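You operate a simulated robot arm through the tools that you are given. There is no shell and no other tool.

The job below is to be done with a simulated robot arm. You get a single attempt, and the scene is never put back.

JOB
Clear the sink strainer: rinse it under the tap and fit it back.
Fine: tap shut; scrub the lint smear off the sink floor with the foam pad; pad back on its mat. What is to be rubbed or washed off counts as gone when no trace of it is left.

Only the result counts: the job must be done as asked and must still hold three seconds after the hand-in. Knocking over, shifting, dropping, spilling or breaking anything else fails it.

ROBOT AND FRAMES
A 6-joint arm with a three-finger gripper, fixed in place. Base frame: the origin is on the floor under the middle of its stand, x ahead of it, y to its left, z up. Units: mm, degrees, N and s.
It reaches about 1213 mm from its shoulder. Its first joint turns from -166.0 to 166.0 degrees. Payload 4.89 kg.
The tool frame sits at the grasp point between the pads (the TCP): z along the fingers, y along the line on which they close. The tips reach 30 mm beyond it. The gripper opens to 164 mm; its body begins 125 mm behind the TCP.
Orientation is that of the tool frame in the base frame, as [roll, pitch, yaw] about the fixed x, y, z axes, in that order (R = Rz(yaw) Ry(pitch) Rx(roll)). With the fingers straight down and closing along the base's y, the tool's x points along the base's -x, its y along +y and its z along -z.

CONTROLS
- The arm moves only by the tool play_rows. Its argument "deltas" is a list of rows, each a list of 3 entries, a list of its own where there are three numbers: the turn, a rotation vector about the tool's x, y, z in degrees, then the shift along the tool's x, y, z in mm, then the closure in counts, from 0 (fully open) to 255 (shut). In form: [[[rx, ry, rz], [x, y, z], gripper], ...]. A call has 1 to 20 rows; each row shifts and turns the commanded pose from where the row before left it, along the tool's axes as they then stand. Each row takes 0.2 s and may step no farther than 50 mm and 8.6 degrees from the row before; otherwise, or with a gripper value out of range, the whole call is refused. Where a pose cannot be reached the arm comes as near as it can. A force on the tool above 90 N (or 10 N above the force at the start of the call, whichever is more), or a blocked arm, ends the call early, and 0.2 s more pass. The fingers move at their own pace (about 108 mm/s each) and stop on an object; they squeeze with about 26 N. The grip force told is the motor's: it shows also when the fingers shut on nothing. Time passes only in rows, and 0.2 s behind the last, so rows that do not move let the fingers close. The reply holds the time, the measured pose of the TCP, the force on the tool along the base axes, the opening and the grip force, in the units named above and with some noise, with the torque about the TCP (base axes, N m) and any sound that the robot's microphone picked up.
- Cameras (640 x 400 px; columns grow to the right, rows downward): "scene" is fixed at [400, 648.1, 1553.3]; the picture's right is [-0.84, -0.55, 0.00], its down [-0.34, 0.52, -0.78] and it looks along [0.43, -0.65, -0.63] (base axes); focal length 280 px, centre (320, 200). "wrist" rides on the gripper at [76, -2, -152] in the tool frame; the picture's right is [0.02, 1.00, 0.00], its down [-0.88, 0.02, -0.47] and it looks along [-0.47, 0.01, 0.88] (tool axes); focal length 247 px, centre (320, 200). There is no depth. A picture from a camera that has moved, and an enlarged one, comes with that camera's place and axes in the base frame and with its lens.
- get_image(camera): a new picture of that camera. It takes no simulated time.
- move_column(by): moves the trunk up (or, below 0, down) by that many mm; the arm rides with it, the base frame stays. It gives what a move gives, with no picture.
- close_up(camera, box): a new picture of the part [left, top, right, bottom] of that camera's present view, enlarged. It takes no simulated time.
- job_done(): hands the job in; it is judged then, once.

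Places have to be worked out from the pictures, the camera data and where the tool is seen. Open the gripper and draw the arm clear of the work before you hand the job in, unless the task says otherwise.

The tools are called as name(argument=value, ...) on one line, values as JSON. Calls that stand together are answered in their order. play_rows: Moves the arm, as the interface text tells. Its arguments: {"type":"object","properties":{"deltas":{"type":"array"}},"required":["deltas"]} The other tools are called the same way: move_column (by) moves the trunk up or down; get_image (camera) takes a picture; close_up (camera, box) takes an enlarged picture of a part of a camera's view; job_done () hands the job in.

At the start:

```text
t: 0.0
eef_pos: [578.6, 19.3, 1285.1]
ee_rot: [179.9, 0.0, 179.9]
force: [0.6, -0.1, -1.0]
moment: [0.01, 0.01, -0.01]
width: 164.3
grasp_force: 0.0
trunk travel left (down, up): [-150.0, 240.0]
```

scene: 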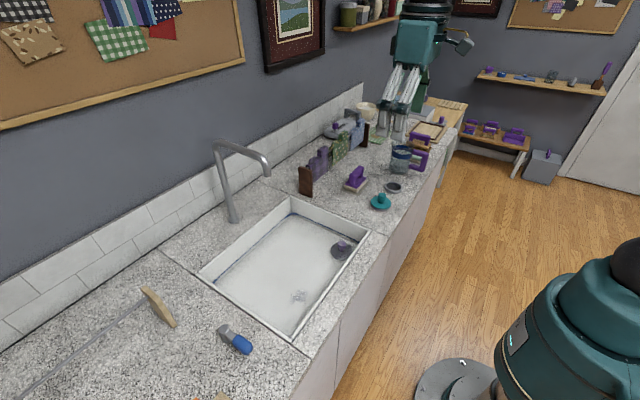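
wrist: 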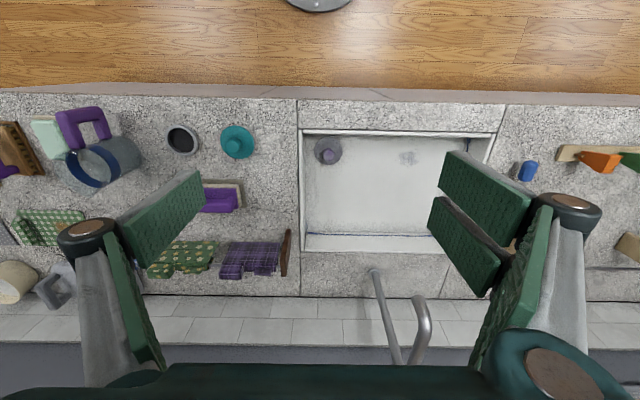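

I'll start by looking at the scene in closer detail to identify the strainer, tap, pad and the lint smear.

close_up(camera="scene", box=[180, 120, 400, 360])

close_up(camera="scene", box=[280, 80, 480, 220])

close_up(camera="wrist", box=[280, 90, 520, 270])

close_up(camera="wrist", box=[0, 90, 300, 310])

close_up(camera="wrist", box=[330, 230, 480, 380])

close_up(camera="scene", box=[190, 120, 290, 240])

```text
1.67 times, centred on (290, 240) of scene
camera zoom: at [400.0, 648.1, 1553.3], right [-0.84, -0.55, 0.0], down [-0.34, 0.52, -0.78], along [0.43, -0.65, -0.63], focal length 467 px, centre (370, 133)
```

zoom: 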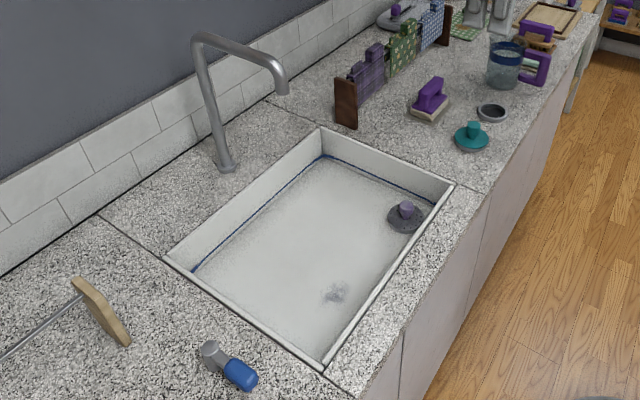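

```text
2.86 times, centred on (380, 150) of scene
camera zoom: at [400.0, 648.1, 1553.3], right [-0.84, -0.55, 0.0], down [-0.34, 0.52, -0.78], along [0.43, -0.65, -0.63], focal length 801 px, centre (149, 343)
```

zoom: 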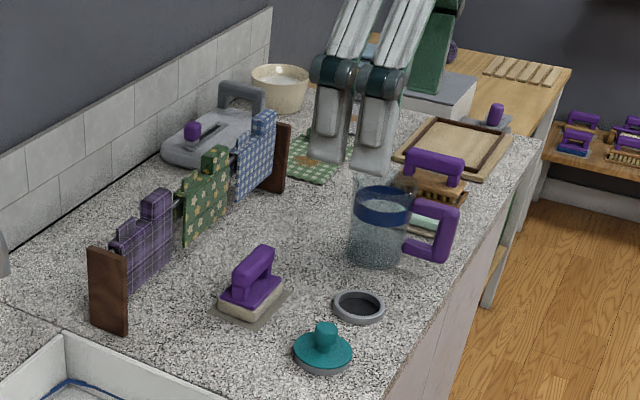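

```text
2.22 times, centred on (400, 180) of wrist
camera zoom: at [503.7, 17.9, 1437.5], right [-0.02, 1.0, 0.0], down [0.88, 0.02, 0.47], along [0.47, 0.01, -0.88], focal length 549 px, centre (142, 244)
```

zoom: 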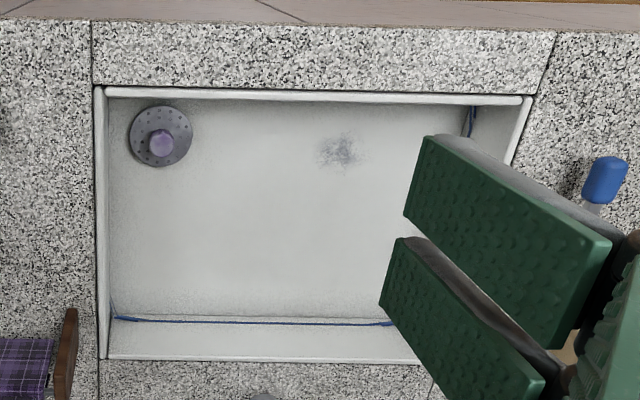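

```text
1.82 times, centred on (150, 200) of wrist
camera zoom: at [503.7, 17.9, 1437.5], right [-0.02, 1.0, 0.0], down [0.88, 0.02, 0.47], along [0.47, 0.01, -0.88], focal length 449 px, centre (629, 200)
```

zoom: 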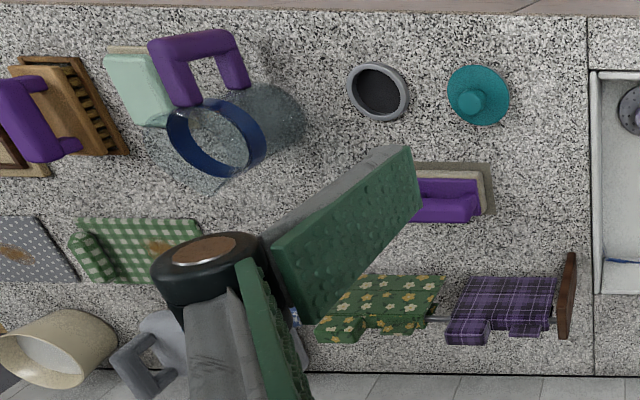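

```text
2.67 times, centred on (405, 305) of wrist
camera zoom: at [503.7, 17.9, 1437.5], right [-0.02, 1.0, 0.0], down [0.88, 0.02, 0.47], along [0.47, 0.01, -0.88], focal length 659 px, centre (93, -80)
```

zoom: 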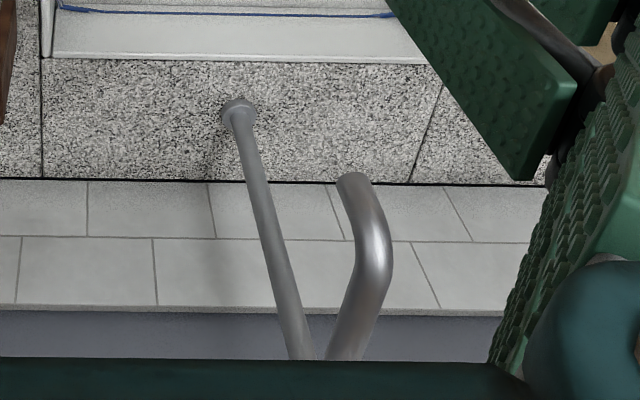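

```text
3.33 times, centred on (240, 180) of scene
camera zoom: at [400.0, 648.1, 1553.3], right [-0.84, -0.55, 0.0], down [-0.34, 0.52, -0.78], along [0.43, -0.65, -0.63], focal length 934 px, centre (587, 267)
```

zoom: 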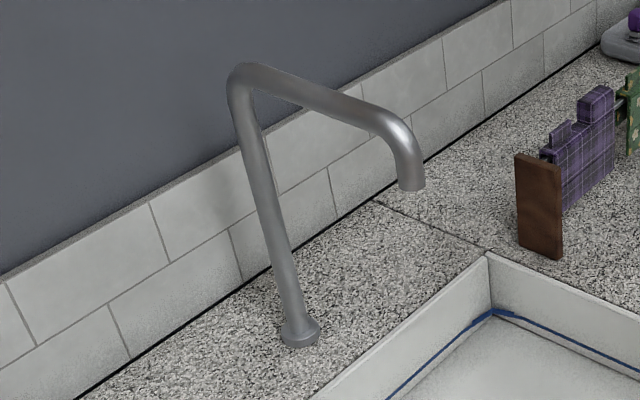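

The strainer appears to sit at about (707, 44, 774) in the sink, the smear at about (723, 272, 772), and the spout tip at about (864, 201, 1128). Next I'll look closely at the lever, the strainer, the fingers and the pad.

close_up(camera="scene", box=[200, 310, 270, 370])

close_up(camera="scene", box=[315, 225, 375, 265])

close_up(camera="wrist", box=[490, 130, 640, 260])

close_up(camera="wrist", box=[300, 120, 360, 180])

close_up(camera="scene", box=[370, 0, 480, 140])

close_up(camera="scene", box=[335, 155, 385, 200])

```text
6.67 times, centred on (235, 340) of scene
camera zoom: at [400.0, 648.1, 1553.3], right [-0.84, -0.55, 0.0], down [-0.34, 0.52, -0.78], along [0.43, -0.65, -0.63], focal length 1868 px, centre (887, -733)
```

zoom: 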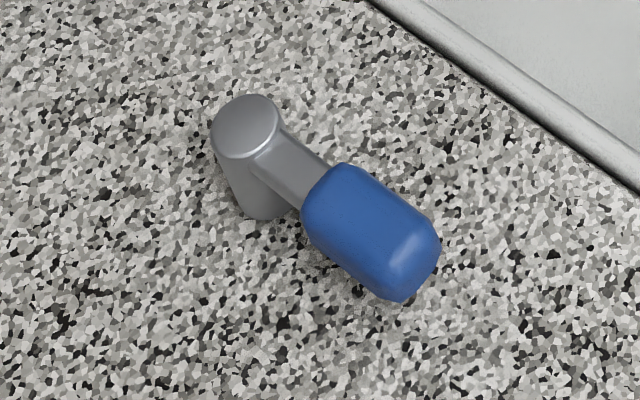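

```text
10.00 times, centred on (345, 245) of scene
camera zoom: at [400.0, 648.1, 1553.3], right [-0.84, -0.55, 0.0], down [-0.34, 0.52, -0.78], along [0.43, -0.65, -0.63], focal length 2803 px, centre (70, -250)
```

zoom: 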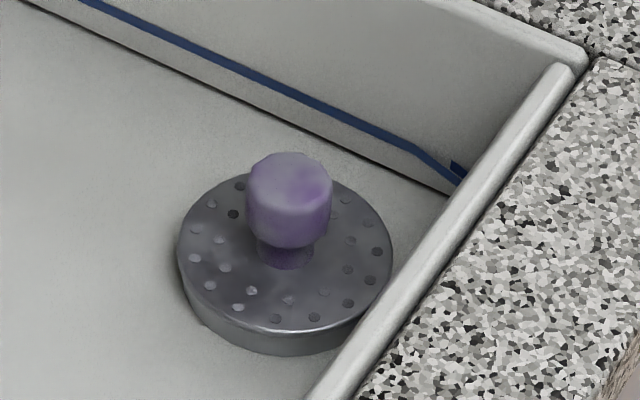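

```text
3.08 times, centred on (565, 195) of wrist
camera zoom: at [503.7, 17.9, 1437.5], right [-0.02, 1.0, 0.0], down [0.88, 0.02, 0.47], along [0.47, 0.01, -0.88], focal length 760 px, centre (-434, 215)
```

zoom: 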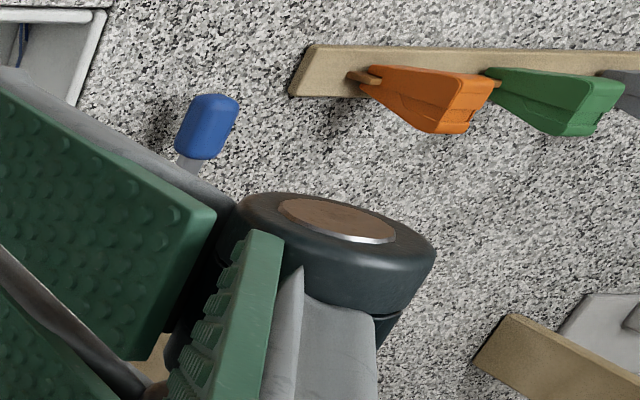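

```text
6.67 times, centred on (330, 150) of wrist
camera zoom: at [503.7, 17.9, 1437.5], right [-0.02, 1.0, 0.0], down [0.88, 0.02, 0.47], along [0.47, 0.01, -0.88], focal length 1646 px, centre (253, 533)
```

zoom: 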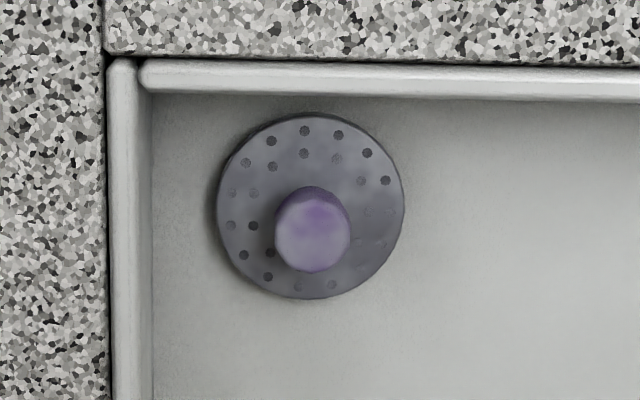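

```text
2.86 times, centred on (425, 70) of scene
camera zoom: at [400.0, 648.1, 1553.3], right [-0.84, -0.55, 0.0], down [-0.34, 0.52, -0.78], along [0.43, -0.65, -0.63], focal length 801 px, centre (20, 571)
```

zoom: 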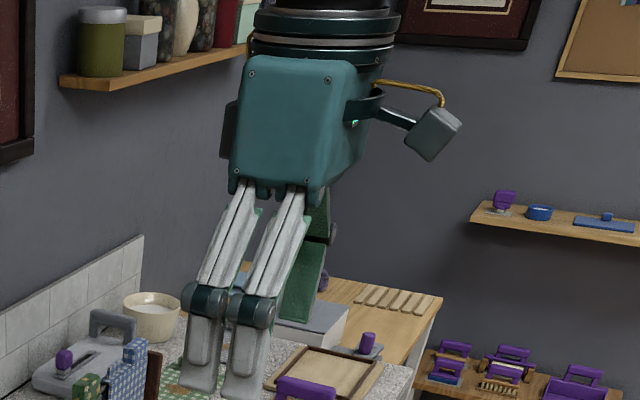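

```text
8.89 times, centred on (360, 178) of scene
camera zoom: at [400.0, 648.1, 1553.3], right [-0.84, -0.55, 0.0], down [-0.34, 0.52, -0.78], along [0.43, -0.65, -0.63], focal length 2491 px, centre (-36, 400)
```

zoom: 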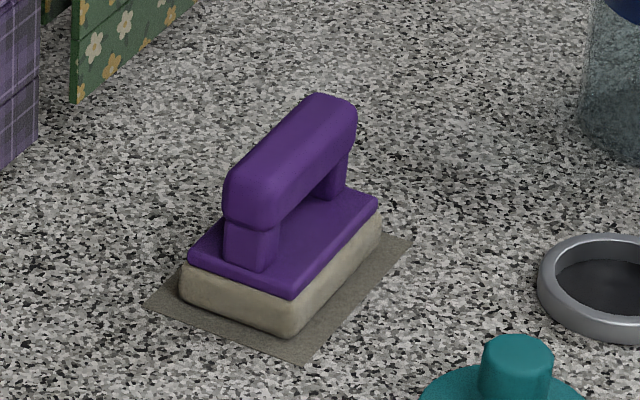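

The blue-grip lever looks like the tap handle: post near (769, 502), grip pointing toward the robot at about (712, 502, 900). I'll move high above it, clear of the spout, to get a better view.

play_rows(deltas=[[[0, 0, 0], [-5.1, 40, 10], 0], [[0, 0, 0], [-5.1, 40, 10], 0], [[0, 0, 0], [-5.1, 40, 10], 0], [[0, 0, 0], [-5.1, 40, 10], 0], [[0, 0, 0], [-5.1, 40, 15], 0], [[0, 0, 0], [-5.1, 40, 15], 0], [[0, 0, 0], [-5.1, 40, 15], 0], [[0, 0, 0], [-5.1, 40, 20], 0], [[0, 0, 0], [-5.1, 40, 20], 0], [[0, 0, 0], [-5.1, 40, 20], 0], [[0, 0, 0], [-5.1, 40, 20], 0], [[0, 0, 0], [-5.1, 40, 20], 0]])

```text
t: 2.6
eef_pos: [641.2, 495.9, 1102.3]
ee_rot: [-180.0, -0.1, 180.0]
force: [0.0, -2.2, 1.5]
moment: [0.28, -0.09, -0.02]
width: 163.7
grasp_force: 0.0
trunk travel left (down, up): [-150.0, 240.0]
```

The arm is now above the lever. I'll take wrist and scene pictures.

get_image(camera="wrist")

get_image(camera="scene")

close_up(camera="wrist", box=[250, 60, 400, 220])

```text
taken
camera wrist: at [564.7, 495.6, 1254.3], right [-0.02, 1.0, 0.0], down [0.88, 0.02, 0.47], along [0.47, 0.01, -0.88], focal length 247 px, centre (320, 200)
```

wrist: 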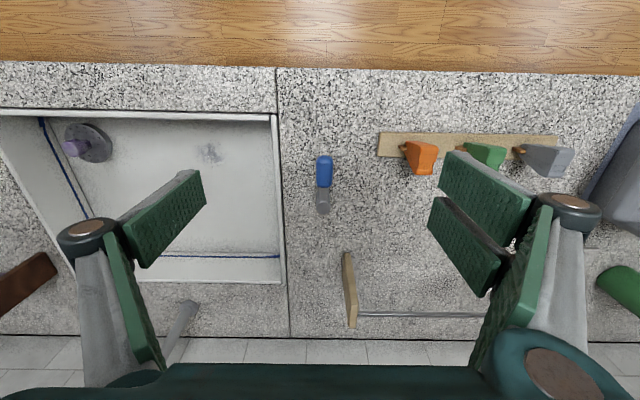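

```text
taken
```

scene: 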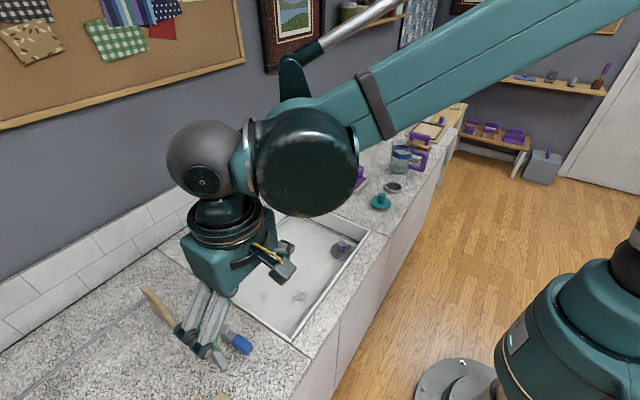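

```text
2.50 times, centred on (325, 140) of wrist
camera zoom: at [564.7, 495.6, 1254.3], right [-0.02, 1.0, 0.0], down [0.88, 0.02, 0.47], along [0.47, 0.01, -0.88], focal length 617 px, centre (308, 350)
```

zoom: 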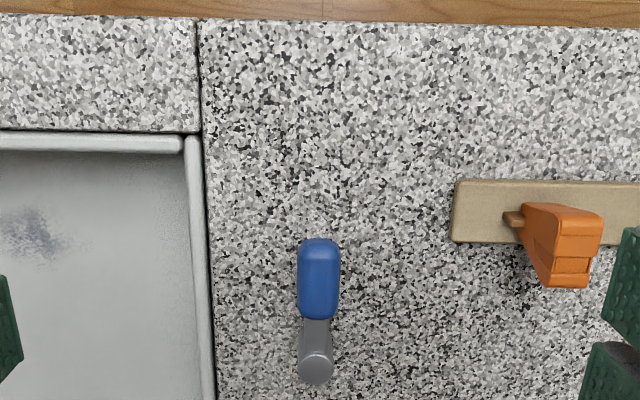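

The lever grip spans about x 681–733, y 492–518. I'll partly close the fingers here to learn how counts map to opening, and look at the geometry.

play_rows(deltas=[[[0, 0, 0], [0, 0, 0], 180], [[0, 0, 0], [0, 0, 0], 180], [[0, 0, 0], [0, 0, 0], 180], [[0, 0, 0], [0, 0, 0], 180]])

get_image(camera="wrist")

close_up(camera="scene", box=[140, 180, 300, 380])

```text
t: 3.6
eef_pos: [640.0, 498.5, 1100.8]
ee_rot: [179.9, 0.0, 180.0]
force: [-0.1, 0.1, -0.2]
moment: [0.02, -0.01, 0.0]
width: 48.3
grasp_force: 0.0
trunk travel left (down, up): [-150.0, 240.0]
```

```text
taken
camera wrist: at [564.9, 496.6, 1253.9], right [-0.02, 1.0, 0.0], down [0.88, 0.02, 0.47], along [0.47, 0.01, -0.88], focal length 247 px, centre (320, 200)
```

wrist: 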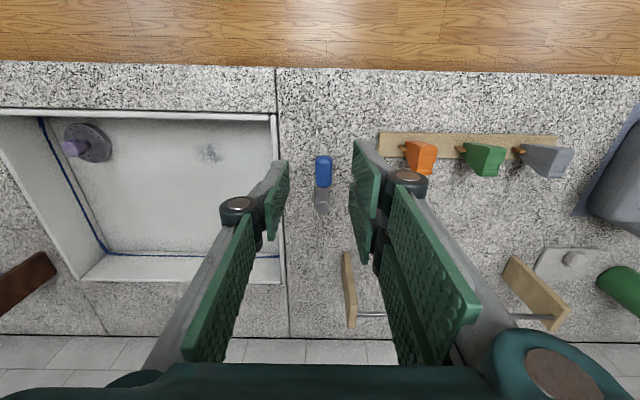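

```text
2.00 times, centred on (220, 280) of scene
camera zoom: at [400.0, 648.1, 1553.3], right [-0.84, -0.55, 0.0], down [-0.34, 0.52, -0.78], along [0.43, -0.65, -0.63], focal length 560 px, centre (520, 40)
```

zoom: 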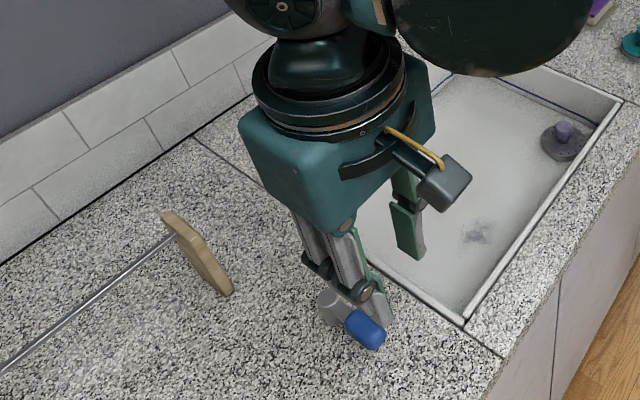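

Opening is linear with counts (180 → 48 mm), and the knuckles stick out about 30 mm beyond each pad. Now I'll move over the lever grip at mid height with a 48 mm gap.

play_rows(deltas=[[[0, 0, 0], [-17, 1.5, 20], 180], [[0, 0, 0], [-17, 1.5, 25], 180], [[0, 0, 0], [-17, 1.5, 25], 180], [[0, 0, 0], [-17, 1.5, 25], 180], [[0, 0, 0], [0, 0, 25], 180], [[0, 0, 0], [0, 0, 10], 180]])

get_image(camera="wrist")

close_up(camera="scene", box=[140, 180, 300, 380])

```text
t: 5.0
eef_pos: [710.8, 507.6, 969.4]
ee_rot: [179.9, 0.1, -180.0]
force: [0.0, -0.9, 0.4]
moment: [0.03, -0.02, 0.03]
width: 48.1
grasp_force: 0.1
trunk travel left (down, up): [-150.0, 240.0]
```

```text
taken
camera wrist: at [635.1, 505.2, 1121.8], right [-0.02, 1.0, 0.0], down [0.88, 0.02, 0.47], along [0.47, 0.01, -0.88], focal length 247 px, centre (320, 200)
```

wrist: 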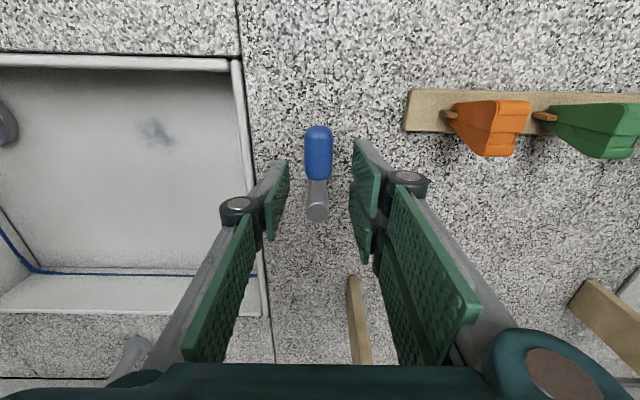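

```text
2.00 times, centred on (220, 280) of scene
camera zoom: at [400.0, 648.1, 1553.3], right [-0.84, -0.55, 0.0], down [-0.34, 0.52, -0.78], along [0.43, -0.65, -0.63], focal length 560 px, centre (520, 40)
```

zoom: 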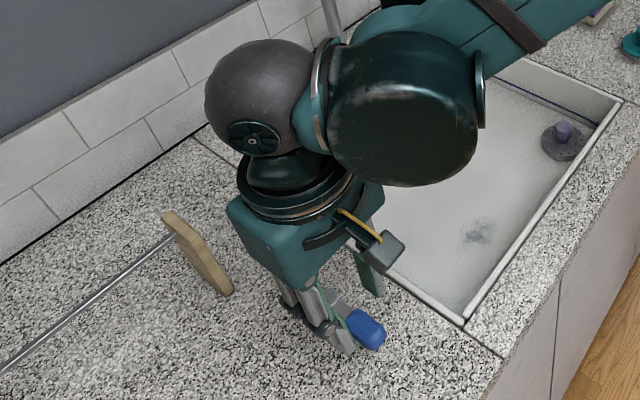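

The grip sits at about (706, 505.7), centred between the fingers. I'll descend to straddle it, with the tips staying about 15 mm above the counter.

play_rows(deltas=[[[0, 0, 0], [3, 0, 20], 180], [[0, 0, 0], [2.8, 0, 20], 180], [[0, 0, 0], [0, 0, 15], 180], [[0, 0, 0], [0, 0, 10], 180], [[0, 0, 0], [0, 0, 8], 180], [[0, 0, 0], [0, 0, 0], 180]])

get_image(camera="wrist")

close_up(camera="scene", box=[180, 260, 300, 380])

```text
t: 6.4
eef_pos: [701.6, 504.9, 896.8]
ee_rot: [180.0, 0.0, -180.0]
force: [0.2, 0.1, -0.2]
moment: [0.01, 0.01, -0.06]
width: 48.2
grasp_force: 0.0
trunk travel left (down, up): [-150.0, 240.0]
```

```text
taken
camera wrist: at [626.5, 504.2, 1048.6], right [-0.02, 1.0, 0.0], down [0.88, 0.02, 0.47], along [0.47, 0.01, -0.88], focal length 247 px, centre (320, 200)
```

wrist: 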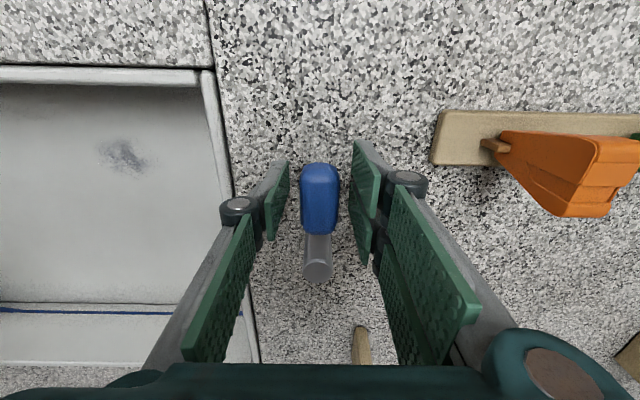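

```text
3.33 times, centred on (240, 320) of scene
camera zoom: at [400.0, 648.1, 1553.3], right [-0.84, -0.55, 0.0], down [-0.34, 0.52, -0.78], along [0.43, -0.65, -0.63], focal length 934 px, centre (587, -200)
```

zoom: 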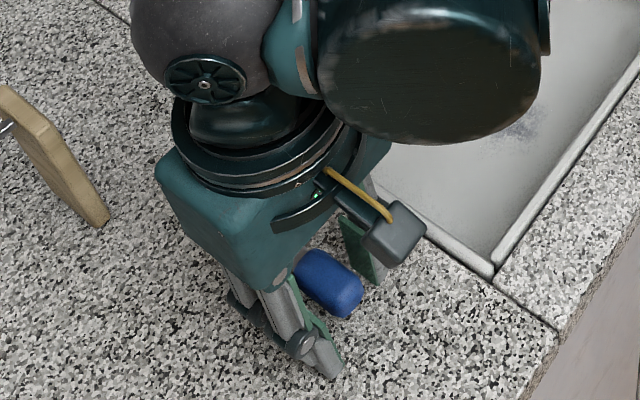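

The fingers straddle the grip with about 11 mm on each side. I'll nudge gently toward -y (the sink side) to find the lever's travel.

play_rows(deltas=[[[0, 0, 0], [0, -4, 0], 180], [[0, 0, 0], [0, -4, 0], 180], [[0, 0, 0], [0, -4, 0], 180], [[0, 0, 0], [0, -3, 0], 180], [[0, 0, 0], [0, -3, 0], 180], [[0, 0, 0], [0, -3, 0], 180], [[0, 0, 0], [0, 0, 0], 180]])

get_image(camera="wrist")

get_image(camera="scene")

```text
t: 8.0
eef_pos: [702.7, 483.8, 897.6]
ee_rot: [180.0, 0.0, 180.0]
force: [-0.6, 0.5, -0.1]
moment: [0.04, 0.01, 0.02]
width: 48.9
grasp_force: 0.1
trunk travel left (down, up): [-150.0, 240.0]
```

```text
taken
camera wrist: at [627.6, 482.6, 1049.8], right [-0.02, 1.0, 0.0], down [0.88, 0.02, 0.47], along [0.47, 0.01, -0.88], focal length 247 px, centre (320, 200)
```

wrist: 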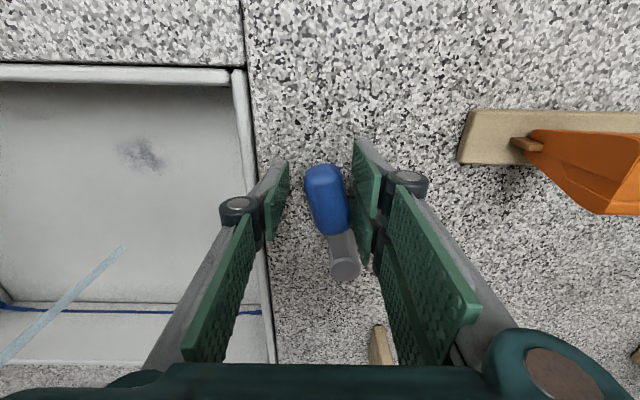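

```text
taken
```

scene: 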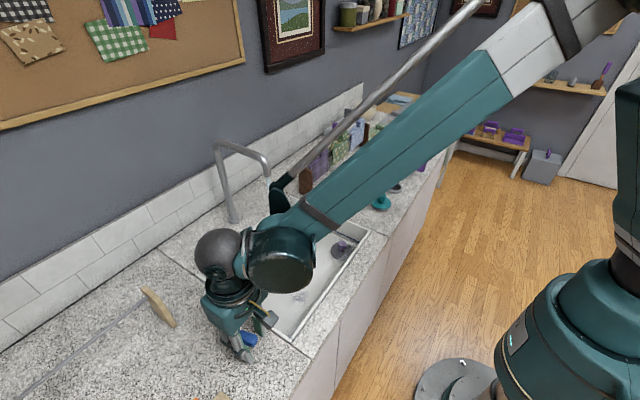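

Pushing toward -y turns the lever about its vertical post, and a thin stream now falls from the spout. I'll push a bit further to open it more.

play_rows(deltas=[[[0, 0, 0], [-1, -4, 0], 180], [[0, 0, 0], [-1, -4, 0], 180], [[0, 0, 0], [-1, -4, 0], 180], [[0, 0, 0], [-1, -4, 0], 180], [[0, 0, 0], [-1, -4, 0], 180], [[0, 0, 0], [-1, -4, 0], 180], [[0, 0, 0], [0, 0, 0], 180]])

get_image(camera="wrist")

close_up(camera="scene", box=[180, 120, 400, 360])

```text
t: 9.6
eef_pos: [708.1, 461.9, 897.9]
ee_rot: [-180.0, 0.0, -180.0]
force: [-2.8, 37.0, -3.1]
moment: [0.24, -0.2, 2.18]
width: 52.7
grasp_force: 44.6
trunk travel left (down, up): [-150.0, 240.0]
```

```text
taken
camera wrist: at [633.2, 459.4, 1049.0], right [-0.02, 1.0, 0.0], down [0.88, 0.02, 0.47], along [0.47, 0.01, -0.88], focal length 247 px, centre (320, 200)
```

wrist: 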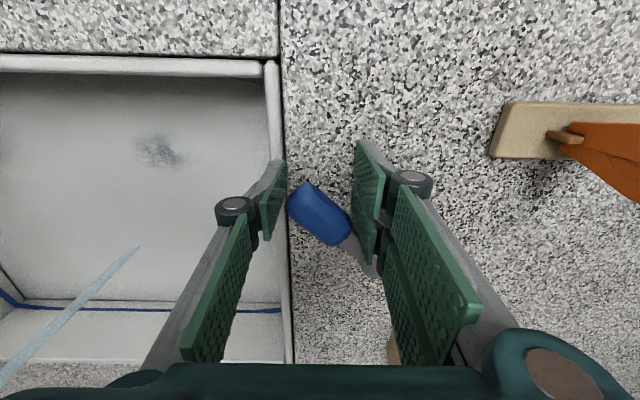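

```text
1.67 times, centred on (290, 240) of scene
camera zoom: at [400.0, 648.1, 1553.3], right [-0.84, -0.55, 0.0], down [-0.34, 0.52, -0.78], along [0.43, -0.65, -0.63], focal length 467 px, centre (370, 133)
```

zoom: 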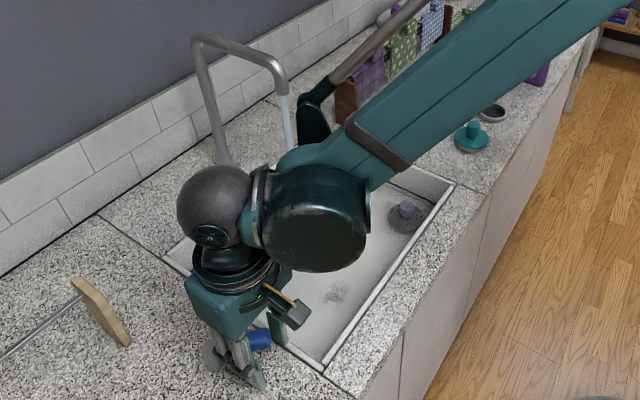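

The lever is now open by about 40° and the stream runs; the fingers are wedged on the grip (37 N). I'll open the fingers to release it and then lift straight up.

play_rows(deltas=[[[0, 0, 0], [0, 2, 0], 140], [[0, 0, 0], [0, 2, 0], 120], [[0, 0, 0], [0, 0, 0], 120], [[0, 0, 0], [0, 0, -10], 120], [[0, 0, 0], [0, 0, -30], 120], [[0, 0, 0], [0, 0, -40], 120], [[0, 0, 0], [0, 0, -40], 120], [[0, 0, 0], [0, 0, -40], 120]])

get_image(camera="wrist")

get_image(camera="scene")

```text
t: 11.4
eef_pos: [708.7, 465.8, 1056.7]
ee_rot: [-180.0, 0.0, 180.0]
force: [1.5, -0.4, -1.2]
moment: [-0.07, 0.11, 0.0]
width: 86.8
grasp_force: 0.1
trunk travel left (down, up): [-150.0, 240.0]
```

```text
taken
camera wrist: at [633.2, 463.5, 1208.9], right [-0.02, 1.0, 0.0], down [0.88, 0.02, 0.47], along [0.47, 0.01, -0.88], focal length 247 px, centre (320, 200)
```

wrist: 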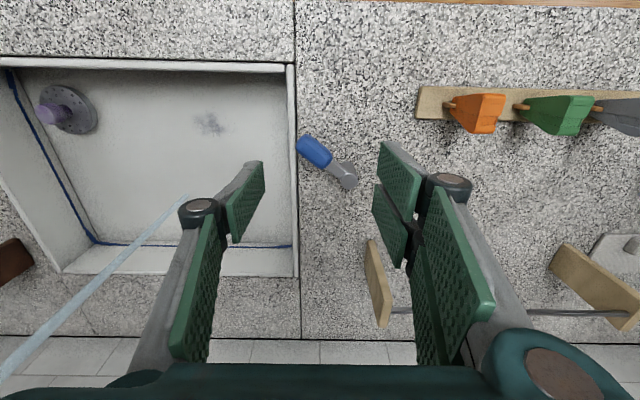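

```text
taken
```

scene: 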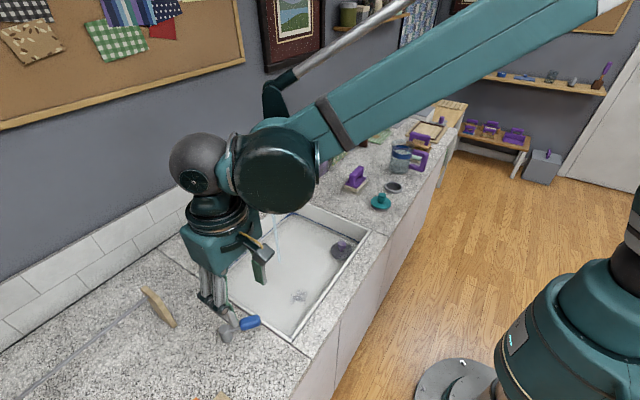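

The stream falls at about (865, 197) onto the sink floor and the lever stays open. Now I'll travel back over the sink front to above the strainer knob, at about (705, 45).

play_rows(deltas=[[[0, 0, 0], [10, -42, 0], 165], [[0, 0, 0], [10, -42, 0], 165], [[0, 0, 0], [10, -42, 0], 165], [[0, 0, 0], [5, -42, 0], 165], [[0, 0, 0], [0, -42, 0], 165], [[0, 0, 0], [0, -42, 0], 165], [[0, 0, 0], [-5, -42, 5], 165], [[0, 0, 0], [-10, -42, 20], 165], [[0, 0, 0], [-9, -42, 25], 165], [[0, 0, 0], [-8, -41, 27], 165], [[0, 0, 0], [0, 0, 30], 165], [[0, 0, 0], [0, 0, 20], 165]])

get_image(camera="wrist")

get_image(camera="scene")

```text
t: 14.0
eef_pos: [703.9, 47.6, 929.7]
ee_rot: [-180.0, 0.0, 179.9]
force: [-0.8, -0.2, 0.7]
moment: [0.04, -0.07, 0.0]
width: 58.0
grasp_force: 0.0
trunk travel left (down, up): [-150.0, 240.0]
```

```text
taken
camera wrist: at [628.8, 45.8, 1082.2], right [-0.02, 1.0, 0.0], down [0.88, 0.02, 0.47], along [0.47, 0.01, -0.88], focal length 247 px, centre (320, 200)
```

wrist: 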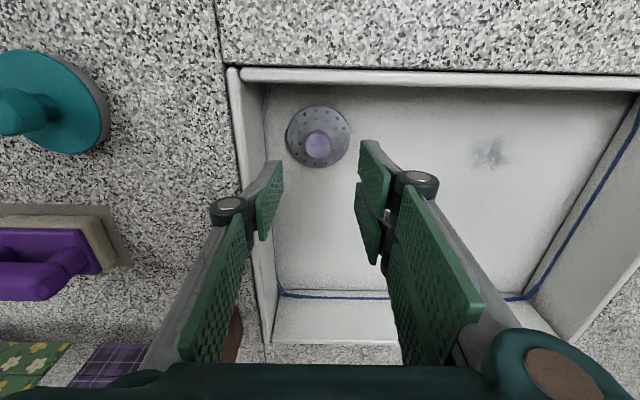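

```text
taken
```

scene: 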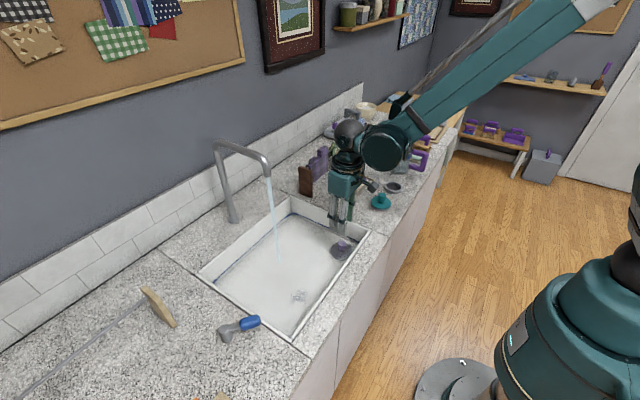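

The strainer centre comes out at about (703, 45) with the knob top near z 817. I'll check its dirt state up close before gripping.

close_up(camera="wrist", box=[270, 90, 370, 180])

close_up(camera="scene", box=[300, 200, 400, 280])

```text
4.44 times, centred on (320, 135) of wrist
camera zoom: at [628.8, 45.8, 1082.2], right [-0.02, 1.0, 0.0], down [0.88, 0.02, 0.47], along [0.47, 0.01, -0.88], focal length 1098 px, centre (320, 489)
```

zoom: 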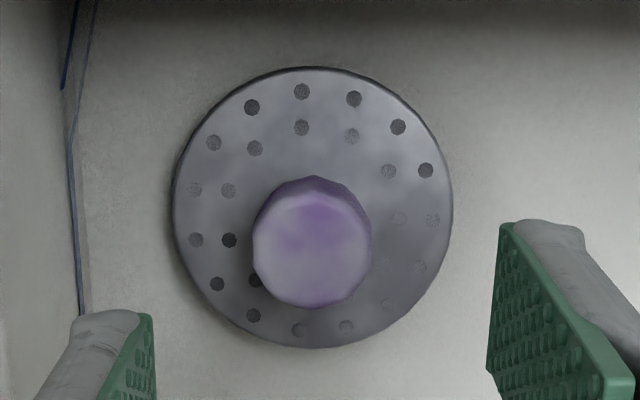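

```text
5.00 times, centred on (350, 240) of scene
camera zoom: at [400.0, 648.1, 1553.3], right [-0.84, -0.55, 0.0], down [-0.34, 0.52, -0.78], along [0.43, -0.65, -0.63], focal length 1401 px, centre (170, 0)
```

zoom: 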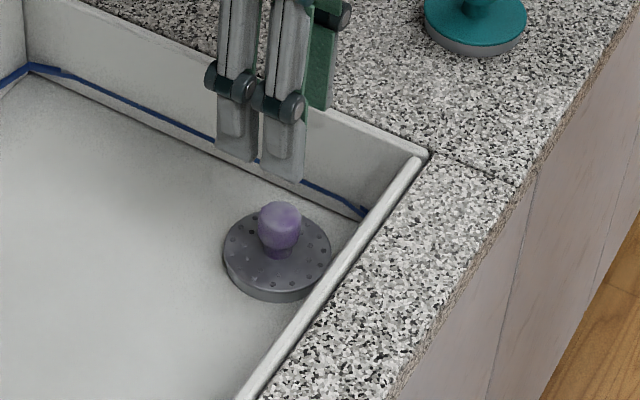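

A grey film of lint covers the disc and knob. I'll descend with a 44 mm gap around the knob, tips stopping just above the disc.

play_rows(deltas=[[[0, 0, 0], [2, 0, 25], 187], [[0, 0, 0], [0, 0, 25], 187], [[0, 0, 0], [0, 0, 25], 187], [[0, 0, 0], [0, 0, 15], 187], [[0, 0, 0], [0, 0, 12], 187], [[0, 0, 0], [0, 0, 8], 187], [[0, 0, 0], [0, 0, 0], 187]])

get_image(camera="wrist")

close_up(camera="scene", box=[300, 180, 400, 280])

```text
t: 15.6
eef_pos: [702.7, 43.6, 819.1]
ee_rot: [180.0, 0.1, 179.9]
force: [0.2, -0.7, 0.1]
moment: [-0.01, 0.03, 0.01]
width: 44.0
grasp_force: 0.0
trunk travel left (down, up): [-150.0, 240.0]
```

```text
taken
camera wrist: at [627.5, 42.2, 971.7], right [-0.02, 1.0, 0.0], down [0.88, 0.02, 0.47], along [0.47, 0.01, -0.88], focal length 247 px, centre (320, 200)
```

wrist: 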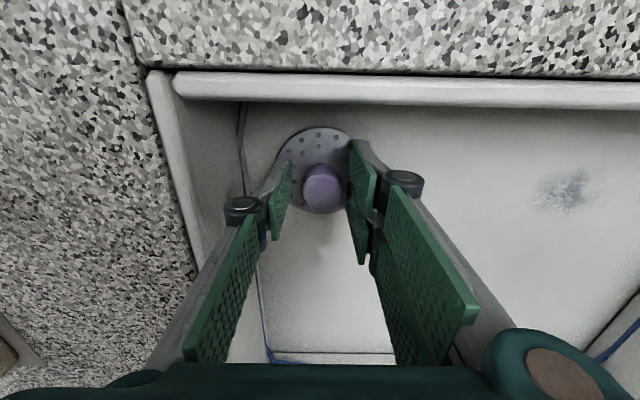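

```text
4.00 times, centred on (350, 230) of scene
camera zoom: at [400.0, 648.1, 1553.3], right [-0.84, -0.55, 0.0], down [-0.34, 0.52, -0.78], along [0.43, -0.65, -0.63], focal length 1121 px, centre (200, 80)
```

zoom: 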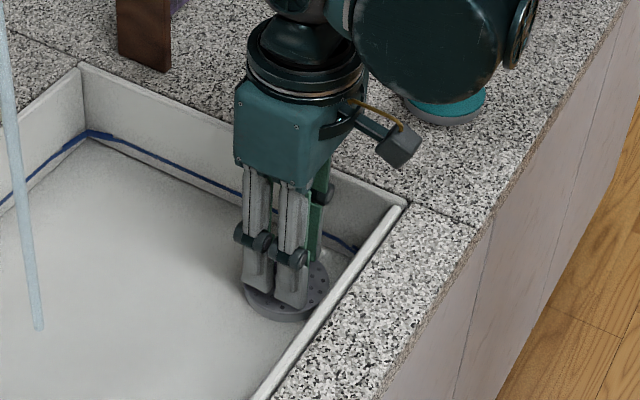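

The knob is centred between the pads. I'll lower 4 mm more and close on it.

play_rows(deltas=[[[0, 0, 0], [0, 0, 4], 187], [[0, 0, 0], [0, 0, 0], 220], [[0, 0, 0], [0, 0, 0], 255], [[0, 0, 0], [0, 0, 0], 255], [[0, 0, 0], [0, 0, 0], 255]])

get_image(camera="wrist")

```text
t: 16.8
eef_pos: [702.9, 44.8, 815.2]
ee_rot: [180.0, 0.1, 180.0]
force: [0.1, -0.7, 0.0]
moment: [0.0, 0.03, 0.03]
width: 27.3
grasp_force: 25.4
trunk travel left (down, up): [-150.0, 240.0]
```

```text
taken
camera wrist: at [627.6, 42.6, 967.6], right [-0.02, 1.0, 0.0], down [0.88, 0.02, 0.47], along [0.47, 0.01, -0.88], focal length 247 px, centre (320, 200)
```

wrist: 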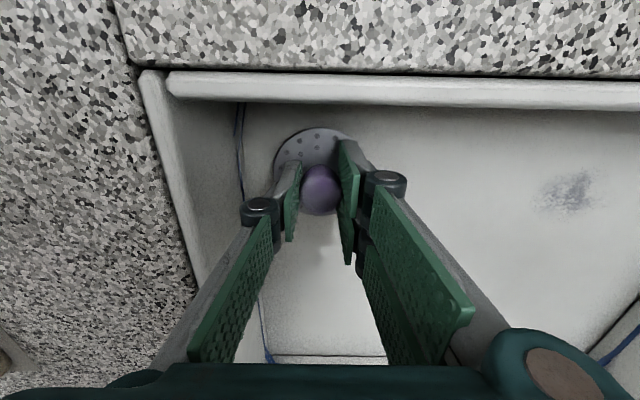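

The knob is gripped at 27.3 mm with firm force. I'll lift straight up slowly and check.

play_rows(deltas=[[[0, 0, 0], [0, 0, -4], 255], [[0, 0, 0], [0, 0, -6], 255], [[0, 0, 0], [0, 0, -15], 255], [[0, 0, 0], [0, 0, -25], 255], [[0, 0, 0], [0, 0, -30], 255], [[0, 0, 0], [0, 0, -40], 255], [[0, 0, 0], [0, 0, 0], 255]])

get_image(camera="wrist")

close_up(camera="scene", box=[280, 140, 400, 280])

```text
t: 18.4
eef_pos: [705.6, 47.2, 933.9]
ee_rot: [179.9, 0.1, 179.9]
force: [0.6, 0.6, -0.6]
moment: [-0.01, -0.04, 0.0]
width: 27.8
grasp_force: 25.2
trunk travel left (down, up): [-150.0, 240.0]
```

```text
taken
camera wrist: at [630.2, 45.4, 1086.6], right [-0.02, 1.0, 0.0], down [0.88, 0.02, 0.47], along [0.47, 0.01, -0.88], focal length 247 px, centre (320, 200)
```

wrist: 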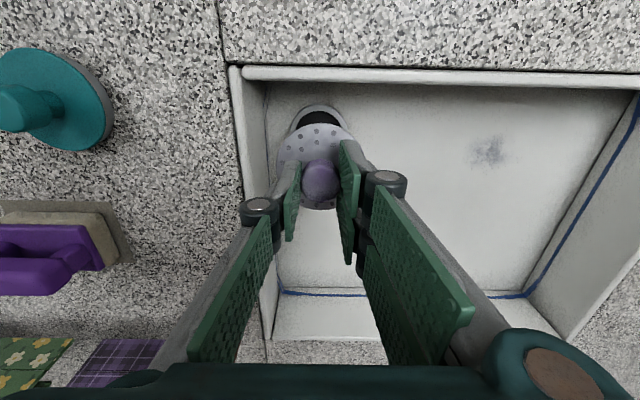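

```text
2.86 times, centred on (340, 210) of scene
camera zoom: at [400.0, 648.1, 1553.3], right [-0.84, -0.55, 0.0], down [-0.34, 0.52, -0.78], along [0.43, -0.65, -0.63], focal length 801 px, centre (263, 171)
```

zoom: 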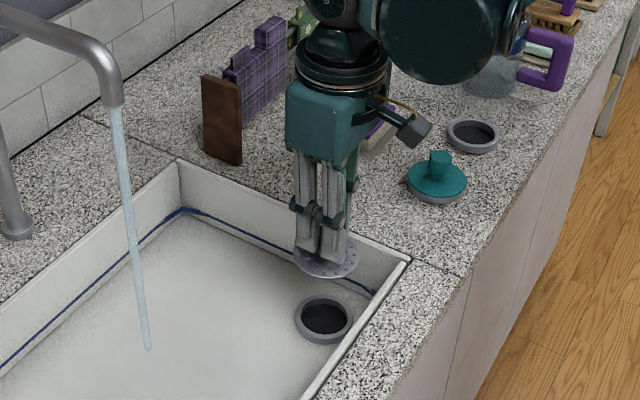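

The strainer is out and the drain ring is visible below it. Next I'll move beside the stream at about (864, 202) and tilt the tool 45° so the stream can strike the disc face past the fingers.

play_rows(deltas=[[[0, 0, 0], [-14, 31.4, -5], 255], [[0, 0, 0], [-14, 31.4, -5], 255], [[0, 0, 0], [-14, 31.4, -5], 255], [[0, 0, 0], [-14, 31.4, -5], 255], [[0, 0, 0], [-11, 31.1, -4], 255], [[0, -7.5, 0], [0, 0, 0], 255], [[0, -7.5, 0], [0, 0, 0], 255], [[0, -7.5, 0], [0, 0, 0], 255], [[0, -7.5, 0], [0, 0, 0], 255], [[0, -7.5, 0], [0, 0, 0], 255], [[0, -7.5, 0], [0, 0, 0], 255], [[0, 0, 0], [0, 0, 0], 255]])

get_image(camera="wrist")

get_image(camera="scene")

```text
t: 21.0
eef_pos: [769.8, 202.0, 960.1]
ee_rot: [-180.0, 45.2, -179.9]
force: [-0.1, 0.2, -0.4]
moment: [0.02, 0.0, 0.01]
width: 28.1
grasp_force: 25.7
trunk travel left (down, up): [-150.0, 240.0]
```

```text
taken
camera wrist: at [609.3, 200.5, 1013.5], right [-0.02, 1.0, -0.02], down [0.29, 0.02, 0.96], along [0.96, 0.01, -0.29], focal length 247 px, centre (320, 200)
```

wrist: 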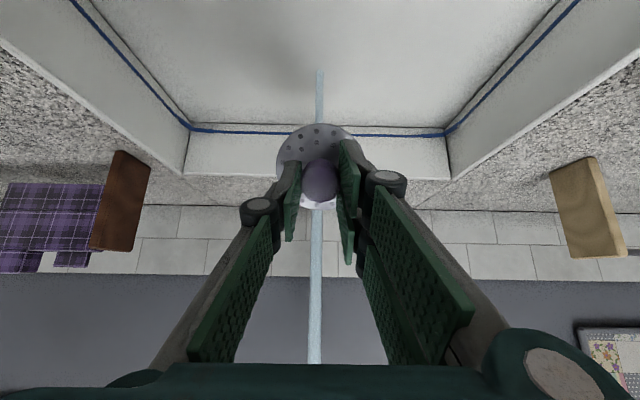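

```text
taken
```

scene: 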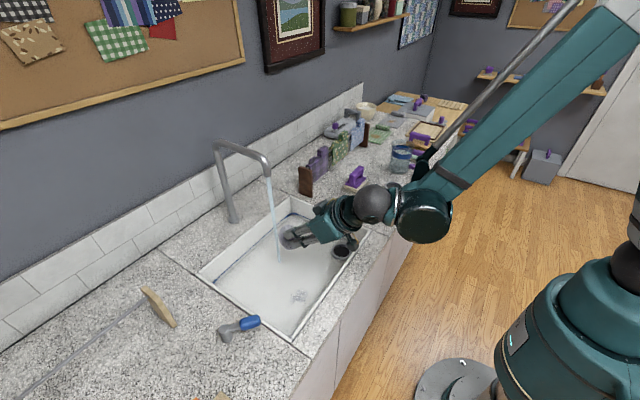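

The disc is aligned with the stream in y and tilted 45°. I'll push forward into the stream so it hits the upper half of the disc face.

play_rows(deltas=[[[0, 0, 0], [-1.8, 0, 15.9], 255], [[0, 0, 0], [-1.8, 0, 15.9], 255], [[0, 0, 0], [-1.8, 0, 15.9], 255], [[0, 0, 0], [-1.8, 0, 15.9], 255], [[0, 0, 0], [0, 0, 0], 255], [[0, 0, 0], [0, 0, 0], 255], [[0, 0, 0], [0, 0, 0], 255], [[0, 0, 0], [0, 0, 0], 255]])

get_image(camera="wrist")

close_up(camera="scene", box=[220, 130, 360, 290])

close_up(camera="wrist", box=[260, 100, 380, 230])

```text
t: 22.8
eef_pos: [820.1, 204.2, 920.7]
ee_rot: [-180.0, 45.0, -180.0]
force: [0.0, 0.9, -0.3]
moment: [0.01, 0.03, -0.01]
width: 27.9
grasp_force: 25.8
trunk travel left (down, up): [-150.0, 240.0]
```

```text
taken
camera wrist: at [659.3, 201.6, 974.2], right [-0.02, 1.0, -0.02], down [0.29, 0.02, 0.96], along [0.96, 0.01, -0.29], focal length 247 px, centre (320, 200)
```

wrist: 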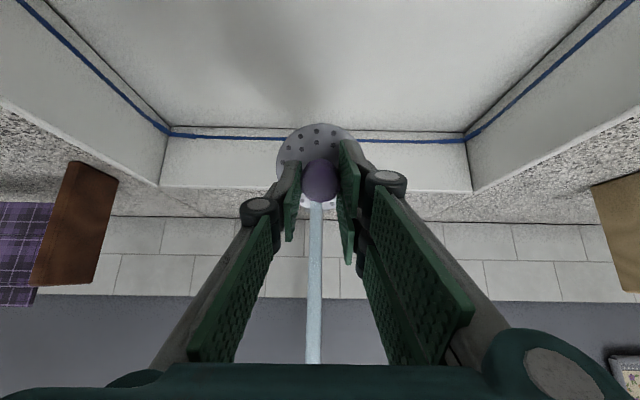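

```text
2.50 times, centred on (290, 210) of scene
camera zoom: at [400.0, 648.1, 1553.3], right [-0.84, -0.55, 0.0], down [-0.34, 0.52, -0.78], along [0.43, -0.65, -0.63], focal length 701 px, centre (395, 175)
```

zoom: 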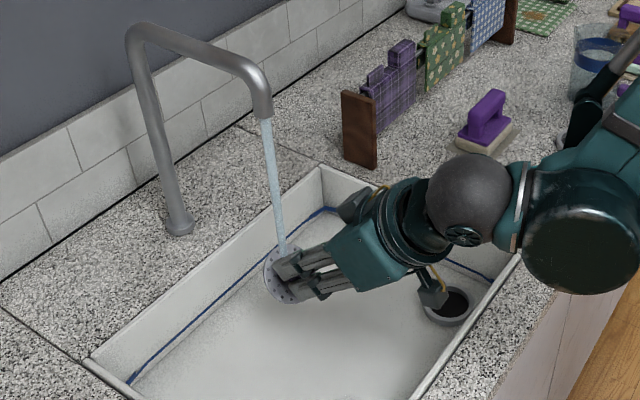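

```text
3.08 times, centred on (320, 165) of wrist
camera zoom: at [659.3, 201.6, 974.2], right [-0.02, 1.0, -0.02], down [0.29, 0.02, 0.96], along [0.96, 0.01, -0.29], focal length 760 px, centre (320, 308)
```

zoom: 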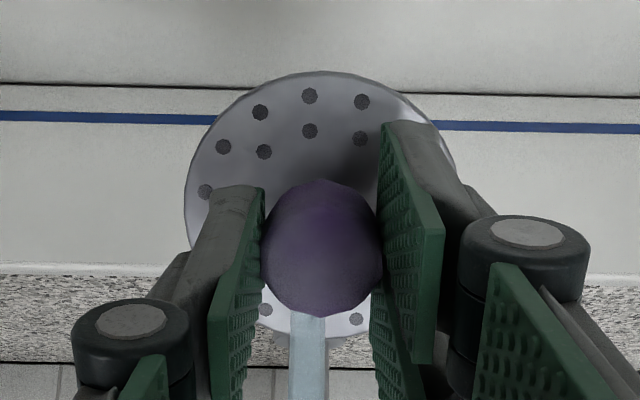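

The stream strikes the upper part of the disc. I'll zoom in on the strainer from the scene camera and let it run for a couple of seconds.

play_rows(deltas=[[[0, 0, 0], [0, 0, 0], 255], [[0, 0, 0], [0, 0, 0], 255], [[0, 0, 0], [0, 0, 0], 255], [[0, 0, 0], [0, 0, 0], 255], [[0, 0, 0], [0, 0, 0], 255], [[0, 0, 0], [0, 0, 0], 255], [[0, 0, 0], [0, 0, 0], 255], [[0, 0, 0], [0, 0, 0], 255], [[0, 0, 0], [0, 0, 0], 255], [[0, 0, 0], [0, 0, 0], 255]])

close_up(camera="scene", box=[260, 210, 330, 260])

close_up(camera="wrist", box=[260, 100, 380, 230])

```text
t: 25.0
eef_pos: [819.7, 203.6, 920.5]
ee_rot: [-180.0, 45.0, -180.0]
force: [-0.4, 0.6, 0.3]
moment: [0.01, 0.02, -0.05]
width: 27.8
grasp_force: 25.3
trunk travel left (down, up): [-150.0, 240.0]
```

```text
8.00 times, centred on (295, 235) of scene
camera zoom: at [400.0, 648.1, 1553.3], right [-0.84, -0.55, 0.0], down [-0.34, 0.52, -0.78], along [0.43, -0.65, -0.63], focal length 2242 px, centre (520, -80)
```

zoom: 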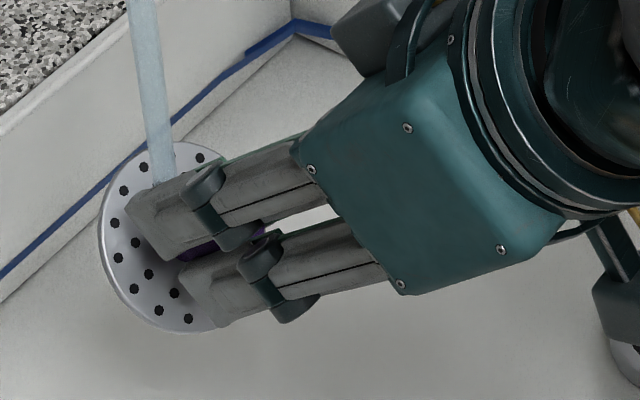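

```text
3.08 times, centred on (320, 165) of wrist
camera zoom: at [659.2, 201.6, 974.2], right [-0.02, 1.0, -0.02], down [0.29, 0.02, 0.96], along [0.96, 0.01, -0.29], focal length 760 px, centre (320, 308)
```

zoom: 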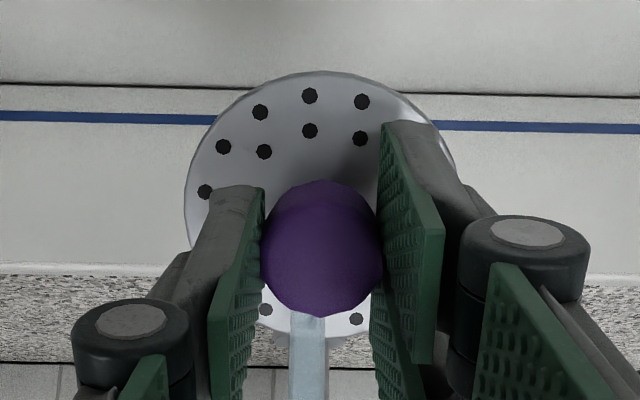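

The film is clearly washing off (deep purple knob, dark open holes). I'll keep it under the stream longer to make sure no trace remains.

play_rows(deltas=[[[0, 0, 0], [0, 0, 0], 255], [[0, 0, 0], [0, 0, 0], 255], [[0, 0, 0], [0, 0, 0], 255], [[0, 0, 0], [0, 0, 0], 255], [[0, 0, 0], [0, 0, 0], 255], [[0, 0, 0], [0, 0, 0], 255], [[0, 0, 0], [0, 0, 0], 255], [[0, 0, 0], [0, 0, 0], 255], [[0, 0, 0], [0, 0, 0], 255], [[0, 0, 0], [0, 0, 0], 255], [[0, 0, 0], [0, 0, 0], 255], [[0, 0, 0], [0, 0, 0], 255], [[0, 0, 0], [0, 0, 0], 255], [[0, 0, 0], [0, 0, 0], 255], [[0, 0, 0], [0, 0, 0], 255], [[0, 0, 0], [0, 0, 0], 255]])

close_up(camera="scene", box=[260, 210, 330, 260])

close_up(camera="wrist", box=[260, 100, 380, 230])

get_image(camera="scene")

```text
t: 28.4
eef_pos: [820.1, 203.1, 919.3]
ee_rot: [-180.0, 44.9, 180.0]
force: [-0.6, 0.7, -0.7]
moment: [-0.02, 0.01, 0.02]
width: 27.8
grasp_force: 26.0
trunk travel left (down, up): [-150.0, 240.0]
```

```text
8.00 times, centred on (295, 235) of scene
camera zoom: at [400.0, 648.1, 1553.3], right [-0.84, -0.55, 0.0], down [-0.34, 0.52, -0.78], along [0.43, -0.65, -0.63], focal length 2242 px, centre (520, -80)
```

zoom: 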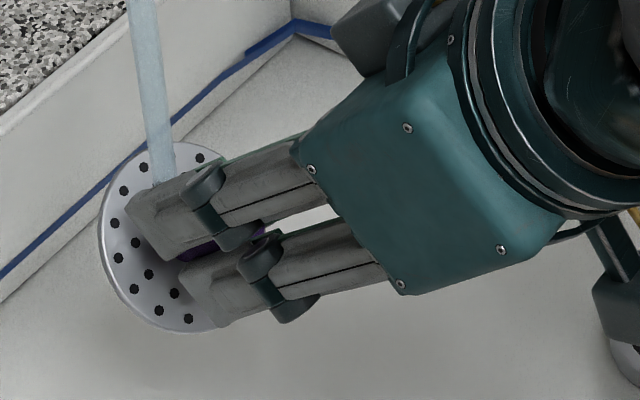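

```text
3.08 times, centred on (320, 165) of wrist
camera zoom: at [659.2, 201.6, 974.2], right [-0.02, 1.0, -0.02], down [0.29, 0.02, 0.96], along [0.96, 0.01, -0.29], focal length 760 px, centre (320, 308)
```

zoom: 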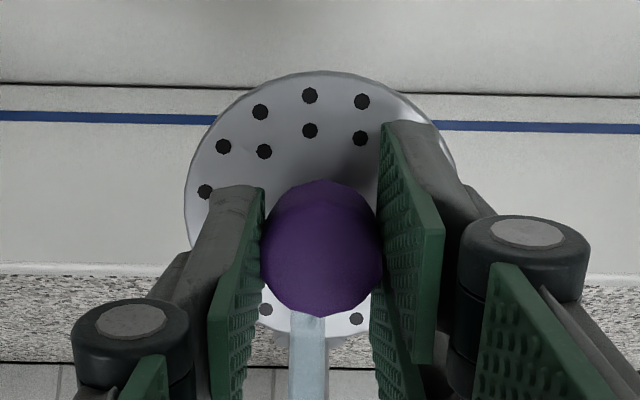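

```text
taken
```

scene: 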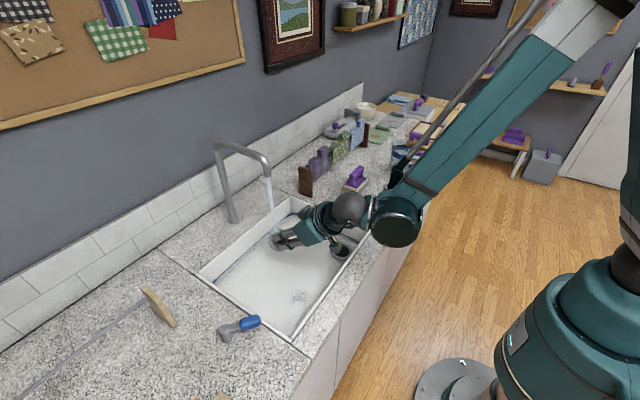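

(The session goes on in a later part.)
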